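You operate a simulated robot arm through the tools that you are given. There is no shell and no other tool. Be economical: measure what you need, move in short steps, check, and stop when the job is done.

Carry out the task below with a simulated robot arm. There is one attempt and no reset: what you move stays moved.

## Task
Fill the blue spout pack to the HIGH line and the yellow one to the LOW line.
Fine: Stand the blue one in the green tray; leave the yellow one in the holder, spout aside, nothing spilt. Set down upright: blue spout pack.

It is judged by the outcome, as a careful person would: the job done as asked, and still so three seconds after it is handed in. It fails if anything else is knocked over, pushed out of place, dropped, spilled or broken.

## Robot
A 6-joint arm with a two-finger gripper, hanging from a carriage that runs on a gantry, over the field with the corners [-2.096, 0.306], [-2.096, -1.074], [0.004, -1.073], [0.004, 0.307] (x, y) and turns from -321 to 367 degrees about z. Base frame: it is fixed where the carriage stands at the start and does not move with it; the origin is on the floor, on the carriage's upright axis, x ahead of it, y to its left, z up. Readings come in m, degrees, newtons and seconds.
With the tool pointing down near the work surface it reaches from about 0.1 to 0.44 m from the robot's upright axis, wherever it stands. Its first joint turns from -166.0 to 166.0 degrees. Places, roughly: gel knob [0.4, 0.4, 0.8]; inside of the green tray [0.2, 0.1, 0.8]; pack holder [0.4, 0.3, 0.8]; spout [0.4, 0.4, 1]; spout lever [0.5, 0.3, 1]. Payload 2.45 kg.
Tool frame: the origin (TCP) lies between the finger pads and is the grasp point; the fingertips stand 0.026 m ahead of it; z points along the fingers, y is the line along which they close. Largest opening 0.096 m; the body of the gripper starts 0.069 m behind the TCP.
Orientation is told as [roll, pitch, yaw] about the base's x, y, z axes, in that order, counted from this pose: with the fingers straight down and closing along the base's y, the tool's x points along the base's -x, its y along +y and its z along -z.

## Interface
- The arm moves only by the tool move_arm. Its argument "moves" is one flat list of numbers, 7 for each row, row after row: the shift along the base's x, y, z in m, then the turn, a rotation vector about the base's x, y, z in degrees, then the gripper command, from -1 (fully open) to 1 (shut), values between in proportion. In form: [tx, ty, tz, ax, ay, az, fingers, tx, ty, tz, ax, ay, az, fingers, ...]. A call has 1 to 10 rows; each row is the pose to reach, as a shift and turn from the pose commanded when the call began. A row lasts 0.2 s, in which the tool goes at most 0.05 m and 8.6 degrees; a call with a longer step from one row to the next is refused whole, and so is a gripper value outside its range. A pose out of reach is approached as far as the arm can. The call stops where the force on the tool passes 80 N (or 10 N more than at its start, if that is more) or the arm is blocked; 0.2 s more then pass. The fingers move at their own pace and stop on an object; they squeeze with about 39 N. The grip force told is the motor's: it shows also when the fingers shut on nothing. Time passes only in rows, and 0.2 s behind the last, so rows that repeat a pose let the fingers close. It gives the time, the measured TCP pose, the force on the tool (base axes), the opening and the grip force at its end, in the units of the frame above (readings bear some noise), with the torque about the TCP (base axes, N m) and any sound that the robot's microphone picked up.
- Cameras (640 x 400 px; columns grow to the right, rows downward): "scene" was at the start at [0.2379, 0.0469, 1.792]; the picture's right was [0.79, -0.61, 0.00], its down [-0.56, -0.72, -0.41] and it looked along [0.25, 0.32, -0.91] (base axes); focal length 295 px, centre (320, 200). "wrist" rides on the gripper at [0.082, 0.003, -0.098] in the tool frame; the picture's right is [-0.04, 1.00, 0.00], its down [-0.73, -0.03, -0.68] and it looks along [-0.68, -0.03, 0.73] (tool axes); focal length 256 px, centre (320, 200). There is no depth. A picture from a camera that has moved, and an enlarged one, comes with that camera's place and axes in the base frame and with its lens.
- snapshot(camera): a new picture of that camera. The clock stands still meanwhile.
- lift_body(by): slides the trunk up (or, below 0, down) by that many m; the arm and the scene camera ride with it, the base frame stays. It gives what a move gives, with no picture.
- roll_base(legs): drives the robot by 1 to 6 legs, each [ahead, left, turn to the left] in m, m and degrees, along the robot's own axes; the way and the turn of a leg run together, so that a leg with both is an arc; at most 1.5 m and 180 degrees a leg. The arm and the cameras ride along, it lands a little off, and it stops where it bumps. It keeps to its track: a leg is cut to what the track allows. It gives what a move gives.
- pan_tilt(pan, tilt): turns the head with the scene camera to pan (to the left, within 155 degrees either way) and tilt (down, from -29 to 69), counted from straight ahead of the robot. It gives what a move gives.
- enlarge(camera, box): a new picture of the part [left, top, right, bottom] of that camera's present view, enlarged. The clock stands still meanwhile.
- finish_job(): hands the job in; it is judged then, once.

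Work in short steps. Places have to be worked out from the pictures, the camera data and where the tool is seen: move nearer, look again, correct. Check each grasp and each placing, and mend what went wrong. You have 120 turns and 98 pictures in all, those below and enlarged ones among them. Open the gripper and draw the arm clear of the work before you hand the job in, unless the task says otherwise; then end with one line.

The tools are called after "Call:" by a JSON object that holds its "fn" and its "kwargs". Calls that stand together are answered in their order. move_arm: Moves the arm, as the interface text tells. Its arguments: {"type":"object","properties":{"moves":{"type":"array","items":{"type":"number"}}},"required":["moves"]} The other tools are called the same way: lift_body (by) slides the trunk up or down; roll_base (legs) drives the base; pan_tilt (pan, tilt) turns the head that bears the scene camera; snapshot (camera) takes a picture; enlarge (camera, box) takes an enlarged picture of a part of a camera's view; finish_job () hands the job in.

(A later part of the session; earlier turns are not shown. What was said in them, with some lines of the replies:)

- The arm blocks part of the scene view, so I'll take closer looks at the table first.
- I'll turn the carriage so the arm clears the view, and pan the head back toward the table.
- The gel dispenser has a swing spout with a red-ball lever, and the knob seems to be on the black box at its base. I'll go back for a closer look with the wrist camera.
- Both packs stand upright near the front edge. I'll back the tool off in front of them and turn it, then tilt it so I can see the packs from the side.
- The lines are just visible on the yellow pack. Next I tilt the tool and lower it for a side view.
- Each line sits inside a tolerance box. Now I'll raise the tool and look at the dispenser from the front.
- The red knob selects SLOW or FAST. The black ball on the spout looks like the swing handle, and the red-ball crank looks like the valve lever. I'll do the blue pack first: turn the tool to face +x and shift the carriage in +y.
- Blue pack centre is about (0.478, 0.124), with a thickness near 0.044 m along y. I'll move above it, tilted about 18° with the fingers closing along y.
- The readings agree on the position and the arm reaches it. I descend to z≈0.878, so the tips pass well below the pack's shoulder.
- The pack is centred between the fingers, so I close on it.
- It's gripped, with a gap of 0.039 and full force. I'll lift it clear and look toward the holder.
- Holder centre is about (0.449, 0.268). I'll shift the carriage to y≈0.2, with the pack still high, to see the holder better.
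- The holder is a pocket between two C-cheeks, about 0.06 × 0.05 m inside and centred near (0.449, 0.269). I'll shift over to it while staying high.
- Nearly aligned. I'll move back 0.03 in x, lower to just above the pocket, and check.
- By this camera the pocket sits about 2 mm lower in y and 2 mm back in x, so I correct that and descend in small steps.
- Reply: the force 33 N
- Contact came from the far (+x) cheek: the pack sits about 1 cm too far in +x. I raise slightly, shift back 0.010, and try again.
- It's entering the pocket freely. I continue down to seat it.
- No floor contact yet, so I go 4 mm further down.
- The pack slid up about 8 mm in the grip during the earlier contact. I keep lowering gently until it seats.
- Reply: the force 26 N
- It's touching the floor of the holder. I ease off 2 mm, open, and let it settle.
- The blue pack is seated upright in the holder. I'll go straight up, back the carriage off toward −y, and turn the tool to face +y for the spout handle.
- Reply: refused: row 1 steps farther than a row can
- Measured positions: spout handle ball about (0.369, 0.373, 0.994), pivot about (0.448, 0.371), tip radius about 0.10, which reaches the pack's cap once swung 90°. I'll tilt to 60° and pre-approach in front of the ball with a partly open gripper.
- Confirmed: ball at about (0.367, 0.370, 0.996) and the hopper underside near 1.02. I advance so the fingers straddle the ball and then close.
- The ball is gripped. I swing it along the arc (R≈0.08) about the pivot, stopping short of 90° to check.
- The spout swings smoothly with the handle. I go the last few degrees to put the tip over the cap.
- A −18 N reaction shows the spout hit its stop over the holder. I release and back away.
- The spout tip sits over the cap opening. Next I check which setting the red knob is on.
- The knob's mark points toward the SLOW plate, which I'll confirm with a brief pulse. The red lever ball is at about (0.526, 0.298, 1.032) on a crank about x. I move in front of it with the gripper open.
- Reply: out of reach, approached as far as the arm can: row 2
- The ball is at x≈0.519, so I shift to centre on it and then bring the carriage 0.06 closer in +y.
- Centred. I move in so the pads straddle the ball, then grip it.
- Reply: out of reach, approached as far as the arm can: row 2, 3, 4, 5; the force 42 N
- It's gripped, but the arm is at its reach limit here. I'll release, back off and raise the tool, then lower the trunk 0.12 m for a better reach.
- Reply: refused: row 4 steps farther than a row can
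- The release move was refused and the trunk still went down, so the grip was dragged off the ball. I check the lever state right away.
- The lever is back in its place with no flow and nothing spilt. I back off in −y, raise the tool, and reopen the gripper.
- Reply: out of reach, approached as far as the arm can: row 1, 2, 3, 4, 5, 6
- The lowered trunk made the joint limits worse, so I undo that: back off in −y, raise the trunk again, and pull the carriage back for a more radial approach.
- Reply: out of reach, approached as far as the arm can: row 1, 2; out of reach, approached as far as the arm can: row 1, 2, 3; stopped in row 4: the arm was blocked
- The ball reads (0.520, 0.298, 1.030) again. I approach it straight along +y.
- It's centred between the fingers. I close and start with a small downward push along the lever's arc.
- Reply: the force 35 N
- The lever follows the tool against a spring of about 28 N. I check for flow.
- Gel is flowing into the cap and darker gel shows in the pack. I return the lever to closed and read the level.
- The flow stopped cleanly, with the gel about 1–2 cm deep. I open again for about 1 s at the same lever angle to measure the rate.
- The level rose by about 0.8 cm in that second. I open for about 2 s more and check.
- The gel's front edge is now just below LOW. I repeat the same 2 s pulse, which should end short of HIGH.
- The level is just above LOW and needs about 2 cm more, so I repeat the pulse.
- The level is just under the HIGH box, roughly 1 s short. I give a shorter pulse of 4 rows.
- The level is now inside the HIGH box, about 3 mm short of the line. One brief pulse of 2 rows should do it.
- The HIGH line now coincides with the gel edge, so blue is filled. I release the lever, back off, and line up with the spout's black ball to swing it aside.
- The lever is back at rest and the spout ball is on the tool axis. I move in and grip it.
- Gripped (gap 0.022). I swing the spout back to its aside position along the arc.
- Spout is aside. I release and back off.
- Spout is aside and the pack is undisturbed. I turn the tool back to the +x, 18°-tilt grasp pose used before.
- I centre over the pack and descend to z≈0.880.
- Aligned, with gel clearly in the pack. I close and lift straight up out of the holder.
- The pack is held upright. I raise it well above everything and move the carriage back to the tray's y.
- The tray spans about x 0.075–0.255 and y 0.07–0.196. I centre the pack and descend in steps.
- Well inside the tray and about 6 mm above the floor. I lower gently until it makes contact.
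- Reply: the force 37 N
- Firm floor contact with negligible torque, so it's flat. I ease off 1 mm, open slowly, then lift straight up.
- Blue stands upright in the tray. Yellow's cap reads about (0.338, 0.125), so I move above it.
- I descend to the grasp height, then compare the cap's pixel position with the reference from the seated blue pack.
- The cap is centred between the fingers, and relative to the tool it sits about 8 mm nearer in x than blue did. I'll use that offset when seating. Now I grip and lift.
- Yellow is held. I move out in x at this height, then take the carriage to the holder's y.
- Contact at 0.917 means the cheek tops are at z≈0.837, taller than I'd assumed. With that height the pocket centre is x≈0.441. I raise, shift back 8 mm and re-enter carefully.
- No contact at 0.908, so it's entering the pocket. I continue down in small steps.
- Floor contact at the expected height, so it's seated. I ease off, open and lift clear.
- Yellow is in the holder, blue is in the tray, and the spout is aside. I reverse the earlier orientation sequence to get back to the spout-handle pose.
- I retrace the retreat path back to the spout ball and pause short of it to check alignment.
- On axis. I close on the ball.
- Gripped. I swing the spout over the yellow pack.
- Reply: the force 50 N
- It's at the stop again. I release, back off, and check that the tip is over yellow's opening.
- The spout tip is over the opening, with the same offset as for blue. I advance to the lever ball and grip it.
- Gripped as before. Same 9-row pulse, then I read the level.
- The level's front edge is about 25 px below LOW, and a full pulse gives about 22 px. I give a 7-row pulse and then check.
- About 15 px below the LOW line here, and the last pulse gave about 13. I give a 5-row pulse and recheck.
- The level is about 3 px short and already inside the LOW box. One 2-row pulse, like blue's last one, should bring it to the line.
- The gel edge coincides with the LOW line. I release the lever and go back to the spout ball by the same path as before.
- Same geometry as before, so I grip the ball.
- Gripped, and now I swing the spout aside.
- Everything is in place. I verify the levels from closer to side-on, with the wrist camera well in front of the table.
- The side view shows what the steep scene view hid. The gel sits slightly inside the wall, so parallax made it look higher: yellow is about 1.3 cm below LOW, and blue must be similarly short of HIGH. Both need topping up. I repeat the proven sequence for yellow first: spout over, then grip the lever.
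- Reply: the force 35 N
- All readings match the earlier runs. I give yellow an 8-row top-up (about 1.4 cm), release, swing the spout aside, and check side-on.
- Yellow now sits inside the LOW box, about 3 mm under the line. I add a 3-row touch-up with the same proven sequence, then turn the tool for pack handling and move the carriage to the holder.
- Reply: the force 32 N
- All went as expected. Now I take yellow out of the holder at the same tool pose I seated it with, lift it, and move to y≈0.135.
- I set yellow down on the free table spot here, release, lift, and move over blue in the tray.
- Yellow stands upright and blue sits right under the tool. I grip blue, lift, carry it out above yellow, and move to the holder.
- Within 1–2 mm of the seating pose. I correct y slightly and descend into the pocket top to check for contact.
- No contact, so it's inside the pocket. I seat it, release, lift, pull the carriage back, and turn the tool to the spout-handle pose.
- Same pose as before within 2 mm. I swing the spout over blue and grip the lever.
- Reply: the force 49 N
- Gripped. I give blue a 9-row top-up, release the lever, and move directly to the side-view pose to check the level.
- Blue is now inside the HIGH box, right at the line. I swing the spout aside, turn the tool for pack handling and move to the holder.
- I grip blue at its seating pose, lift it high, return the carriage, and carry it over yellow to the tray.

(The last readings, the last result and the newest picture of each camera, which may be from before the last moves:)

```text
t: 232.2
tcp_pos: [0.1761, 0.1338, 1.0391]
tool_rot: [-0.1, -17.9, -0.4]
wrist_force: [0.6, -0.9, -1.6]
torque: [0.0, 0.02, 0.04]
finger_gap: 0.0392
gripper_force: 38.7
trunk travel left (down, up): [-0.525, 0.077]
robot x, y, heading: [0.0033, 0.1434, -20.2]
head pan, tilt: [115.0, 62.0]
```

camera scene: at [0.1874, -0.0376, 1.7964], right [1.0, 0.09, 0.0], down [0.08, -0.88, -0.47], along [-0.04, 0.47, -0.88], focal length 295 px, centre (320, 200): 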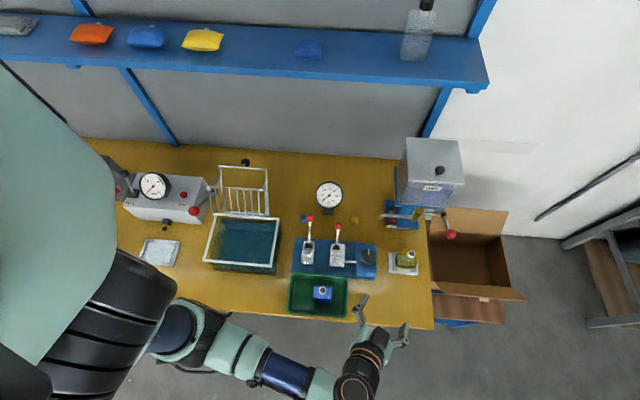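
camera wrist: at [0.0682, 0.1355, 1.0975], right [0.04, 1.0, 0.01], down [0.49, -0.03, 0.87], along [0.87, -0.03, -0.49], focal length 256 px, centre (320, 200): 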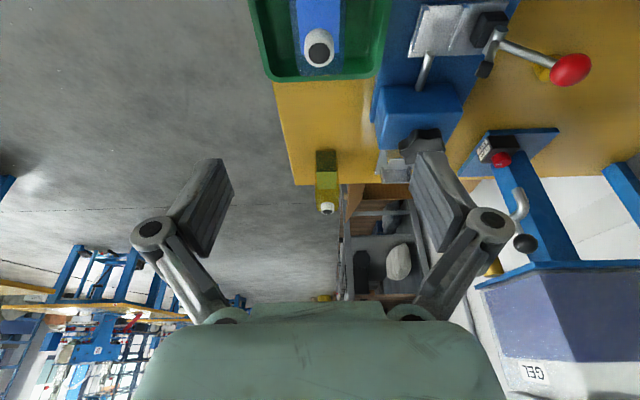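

Right above the previous tray spot. I lower onto the tray floor, release and lift.

Call:
{"fn": "move_arm", "kwargs": {"moves": [0, 0, -0.03, 0, 0, 0, 1, 0, 0, -0.06, 0, 0, 0, 1, 0, 0, -0.09, 0, 0, 0, 1, 0, 0, -0.115, 0, 0, 0, 1, 0, 0, -0.135, 0, 0, 0, 1, 0, 0, -0.148, 0, 0, 0, 1, 0, 0, -0.154, 0, 0, 0, 1, 0, 0, -0.157, 0, 0, 0, 1, 0, 0, -0.1585, 0, 0, 0, 1]}}

Call:
{"fn": "move_arm", "kwargs": {"moves": [0, 0, 0, 0, 0, 0, 0.4, 0, 0, 0, 0, 0, 0, 0, 0, 0, 0, 0, 0, 0, -0.5, 0, 0, 0, 0, 0, 0, -1, 0, 0, 0, 0, 0, 0, -1, 0, 0, 0.04, 0, 0, 0, -1, 0, 0, 0.08, 0, 0, 0, -1, 0, 0, 0.12, 0, 0, 0, -1, 0, 0, 0.15, 0, 0, 0, -1]}}

Call:
{"fn": "move_arm", "kwargs": {"moves": [0.026, 0, 0, 0, 0, 0, -1, 0.053, 0, 0, 0, 0, 0, -1, 0.08, 0, 0, 0, 0, 0, -1, 0.107, 0, 0, 0, 0, 0, -1, 0.134, 0, 0, 0, 0, 0, -1, 0.16, 0, 0, 0, 0, 0, -1, 0.187, 0, 0, 0, 0, 0, -1, 0.213, 0.001, 0, 0, 0, 0, -1, 0.24, 0.002, 0, 0, 0, 0, -1, 0.2645, 0.002, 0, 0, 0, 0, -1]}}

```text
t: 234.2
tcp_pos: [0.1768, 0.1343, 0.8808]
tool_rot: [-0.1, -18.0, -0.5]
wrist_force: [-8.1, 2.0, 35.4]
torque: [0.05, 0.24, 0.03]
finger_gap: 0.0394
gripper_force: 39.0
trunk travel left (down, up): [-0.525, 0.077]
robot x, y, heading: [0.0026, 0.1422, -19.9]
head pan, tilt: [115.0, 62.0]
```

```text
t: 236.2
tcp_pos: [0.1758, 0.1338, 1.0293]
tool_rot: [-0.1, -17.8, -0.4]
wrist_force: [1.2, -0.1, 0.1]
torque: [0.02, 0.01, 0.04]
finger_gap: 0.0962
gripper_force: 0.1
trunk travel left (down, up): [-0.525, 0.077]
robot x, y, heading: [0.0017, 0.1426, -20.2]
head pan, tilt: [115.0, 62.0]
```

```text
t: 238.4
tcp_pos: [0.4417, 0.136, 1.0299]
tool_rot: [-0.1, -17.7, -0.5]
wrist_force: [0.3, -0.3, -0.2]
torque: [0.02, -0.01, -0.02]
finger_gap: 0.0961
gripper_force: 0.1
trunk travel left (down, up): [-0.525, 0.077]
robot x, y, heading: [0.0005, 0.1374, -19.8]
head pan, tilt: [115.0, 62.0]
```

Blue is down in the tray. Now I grip yellow, lift, and move to the holder.

Call:
{"fn": "move_arm", "kwargs": {"moves": [-0.001, 0, -0.04, 0, 0, 0, -1, -0.001, 0, -0.08, 0, 0, 0, -1, -0.001, 0, -0.12, 0, 0, 0, -1, -0.001, 0, -0.1495, 0, 0, 0, -1, -0.001, 0, -0.1495, 0, 0, 0, 0, -0.001, 0, -0.1495, 0, 0, 0, 1, -0.001, 0, -0.1495, 0, 0, 0, 1, -0.001, 0, -0.1495, 0, 0, 0, 1]}}

Call:
{"fn": "move_arm", "kwargs": {"moves": [0, 0, 0.02, 0, 0, 0, 1, 0, 0, 0.045, 0, 0, 0, 1, 0, 0, 0.07, 0, 0, 0, 1, 0, 0, 0.095, 0, 0, 0, 1, 0, 0, 0.12, 0, 0, 0, 1, 0, 0, 0.135, 0, 0, 0, 1]}}

Call:
{"fn": "roll_base", "kwargs": {"legs": [[-0.0445, 0.1245, 0]]}}

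Call:
{"fn": "move_arm", "kwargs": {"moves": [0, 0, 0, 0, 0, 0, 1]}}

```text
t: 240.2
tcp_pos: [0.4401, 0.1364, 0.8799]
tool_rot: [-0.2, -17.9, -0.4]
wrist_force: [1.2, 0.1, -0.7]
torque: [0.04, -0.04, 0.0]
finger_gap: 0.0392
gripper_force: 39.7
trunk travel left (down, up): [-0.525, 0.077]
robot x, y, heading: [0.0013, 0.1449, -20.1]
head pan, tilt: [115.0, 62.0]
```

```text
t: 241.6
tcp_pos: [0.44, 0.1389, 1.0145]
tool_rot: [-0.1, -17.7, -0.5]
wrist_force: [0.9, -0.1, -1.1]
torque: [-0.02, 0.06, 0.0]
finger_gap: 0.039
gripper_force: 39.0
trunk travel left (down, up): [-0.525, 0.077]
robot x, y, heading: [0.0048, 0.1438, -20.5]
head pan, tilt: [115.0, 62.0]
```

```text
t: 242.9
tcp_pos: [0.4415, 0.2693, 1.0138]
tool_rot: [-0.1, -17.9, -0.4]
wrist_force: [-0.2, -0.2, -0.8]
torque: [0.04, -0.01, 0.0]
finger_gap: 0.039
gripper_force: 39.7
trunk travel left (down, up): [-0.525, 0.077]
robot x, y, heading: [0.0058, 0.2751, -20.2]
head pan, tilt: [115.0, 62.0]
```

```text
t: 243.3
tcp_pos: [0.441, 0.2697, 1.0133]
tool_rot: [-0.1, -18.0, -0.5]
wrist_force: [-0.5, -0.6, -1.9]
torque: [0.02, 0.03, 0.02]
finger_gap: 0.039
gripper_force: 38.7
trunk travel left (down, up): [-0.525, 0.077]
robot x, y, heading: [0.0049, 0.2744, -20.5]
head pan, tilt: [115.0, 62.0]
```

I correct by (−1, −3) mm and descend into the pocket top.

Call:
{"fn": "move_arm", "kwargs": {"moves": [-0.001, -0.0033, -0.02, 0, 0, 0, 1, -0.001, -0.0033, -0.05, 0, 0, 0, 1, -0.001, -0.0033, -0.08, 0, 0, 0, 1, -0.001, -0.0033, -0.092, 0, 0, 0, 1, -0.001, -0.0033, -0.099, 0, 0, 0, 1, -0.001, -0.0033, -0.104, 0, 0, 0, 1, -0.001, -0.0033, -0.109, 0, 0, 0, 1]}}

```text
t: 244.9
tcp_pos: [0.4405, 0.2658, 0.9051]
tool_rot: [-0.2, -18.0, -0.5]
wrist_force: [0.5, -0.2, -1.9]
torque: [-0.01, 0.03, 0.05]
finger_gap: 0.0393
gripper_force: 39.0
trunk travel left (down, up): [-0.525, 0.077]
robot x, y, heading: [0.0013, 0.2702, -20.0]
head pan, tilt: [115.0, 62.0]
```

Entering freely. I seat yellow, release, lift, and withdraw the carriage, then take one picture to check.

Call:
{"fn": "move_arm", "kwargs": {"moves": [0, 0, -0.008, 0, 0, 0, 1, 0, 0, -0.014, 0, 0, 0, 1, 0, 0, -0.018, 0, 0, 0, 1, 0, 0, -0.0205, 0, 0, 0, 1, 0, 0, -0.0205, 0, 0, 0, 0.4, 0, 0, -0.0205, 0, 0, 0, 0, 0, 0, -0.0205, 0, 0, 0, -0.5, 0, 0, -0.0205, 0, 0, 0, -1, 0, 0, -0.0205, 0, 0, 0, -1]}}

Call:
{"fn": "move_arm", "kwargs": {"moves": [0, 0, 0.04, 0, 0, 0, -1, 0, 0, 0.08, 0, 0, 0, -1, 0, 0, 0.12, 0, 0, 0, -1, 0, 0, 0.152, 0, 0, 0, -1]}}

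Call:
{"fn": "roll_base", "kwargs": {"legs": [[0.105, -0.288, 0]]}}

Call:
{"fn": "enlarge", "kwargs": {"camera": "scene", "box": [270, 180, 470, 330]}}

```text
t: 246.9
tcp_pos: [0.4407, 0.2656, 0.8844]
tool_rot: [-0.1, -17.9, -0.4]
wrist_force: [0.0, 0.5, 0.2]
torque: [0.01, -0.03, -0.03]
finger_gap: 0.0961
gripper_force: 0.1
trunk travel left (down, up): [-0.525, 0.077]
robot x, y, heading: [0.0041, 0.2746, -20.3]
head pan, tilt: [115.0, 62.0]
```

```text
t: 247.9
tcp_pos: [0.4414, 0.2666, 1.0385]
tool_rot: [-0.1, -17.7, -0.5]
wrist_force: [0.1, 0.2, -0.9]
torque: [-0.02, 0.01, -0.01]
finger_gap: 0.096
gripper_force: 0.1
trunk travel left (down, up): [-0.525, 0.077]
robot x, y, heading: [0.0024, 0.2727, -20.2]
head pan, tilt: [115.0, 62.0]
```

```text
t: 249.9
tcp_pos: [0.4391, -0.0408, 1.0388]
tool_rot: [-0.1, -17.8, -0.7]
wrist_force: [0.2, -0.1, 0.9]
torque: [-0.01, -0.02, 0.03]
finger_gap: 0.0962
gripper_force: 0.0
trunk travel left (down, up): [-0.525, 0.077]
robot x, y, heading: [0.0039, -0.0309, -20.6]
head pan, tilt: [115.0, 62.0]
```

```text
2.67 times, centred on (370, 255) of scene
camera zoom: at [0.1857, -0.036, 1.7964], right [1.0, 0.08, 0.0], down [0.07, -0.88, -0.47], along [-0.04, 0.47, -0.88], focal length 786 px, centre (187, 53)
```

zoom: 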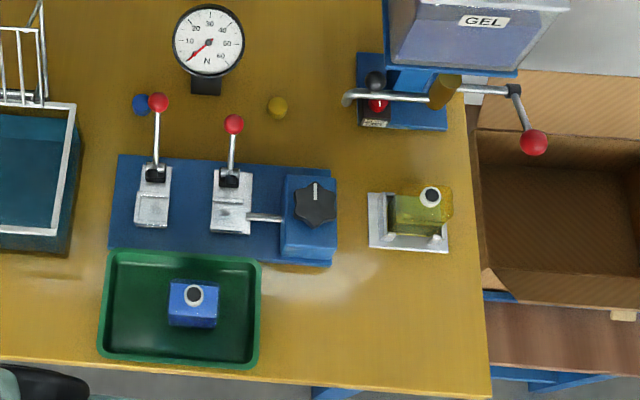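

The final picture shows blue upright in the green tray, yellow seated in the holder, and the spout aside. The lever is at rest, nothing is spilt, and the arm is clear with the gripper open, so I hand the job in.

Call:
{"fn": "finish_job", "kwargs": {}}

```text
The job is handed in.
```

I filled both packs and handed the job in: blue to HIGH, upright in the green tray, and yellow to LOW in the holder, with the spout aside and no spill seen. In its last side view blue was inside the HIGH box, about 2 mm above the line. Yellow was inside the LOW box, about 3 mm under the line, before one last short top-up that I did not check side-on.
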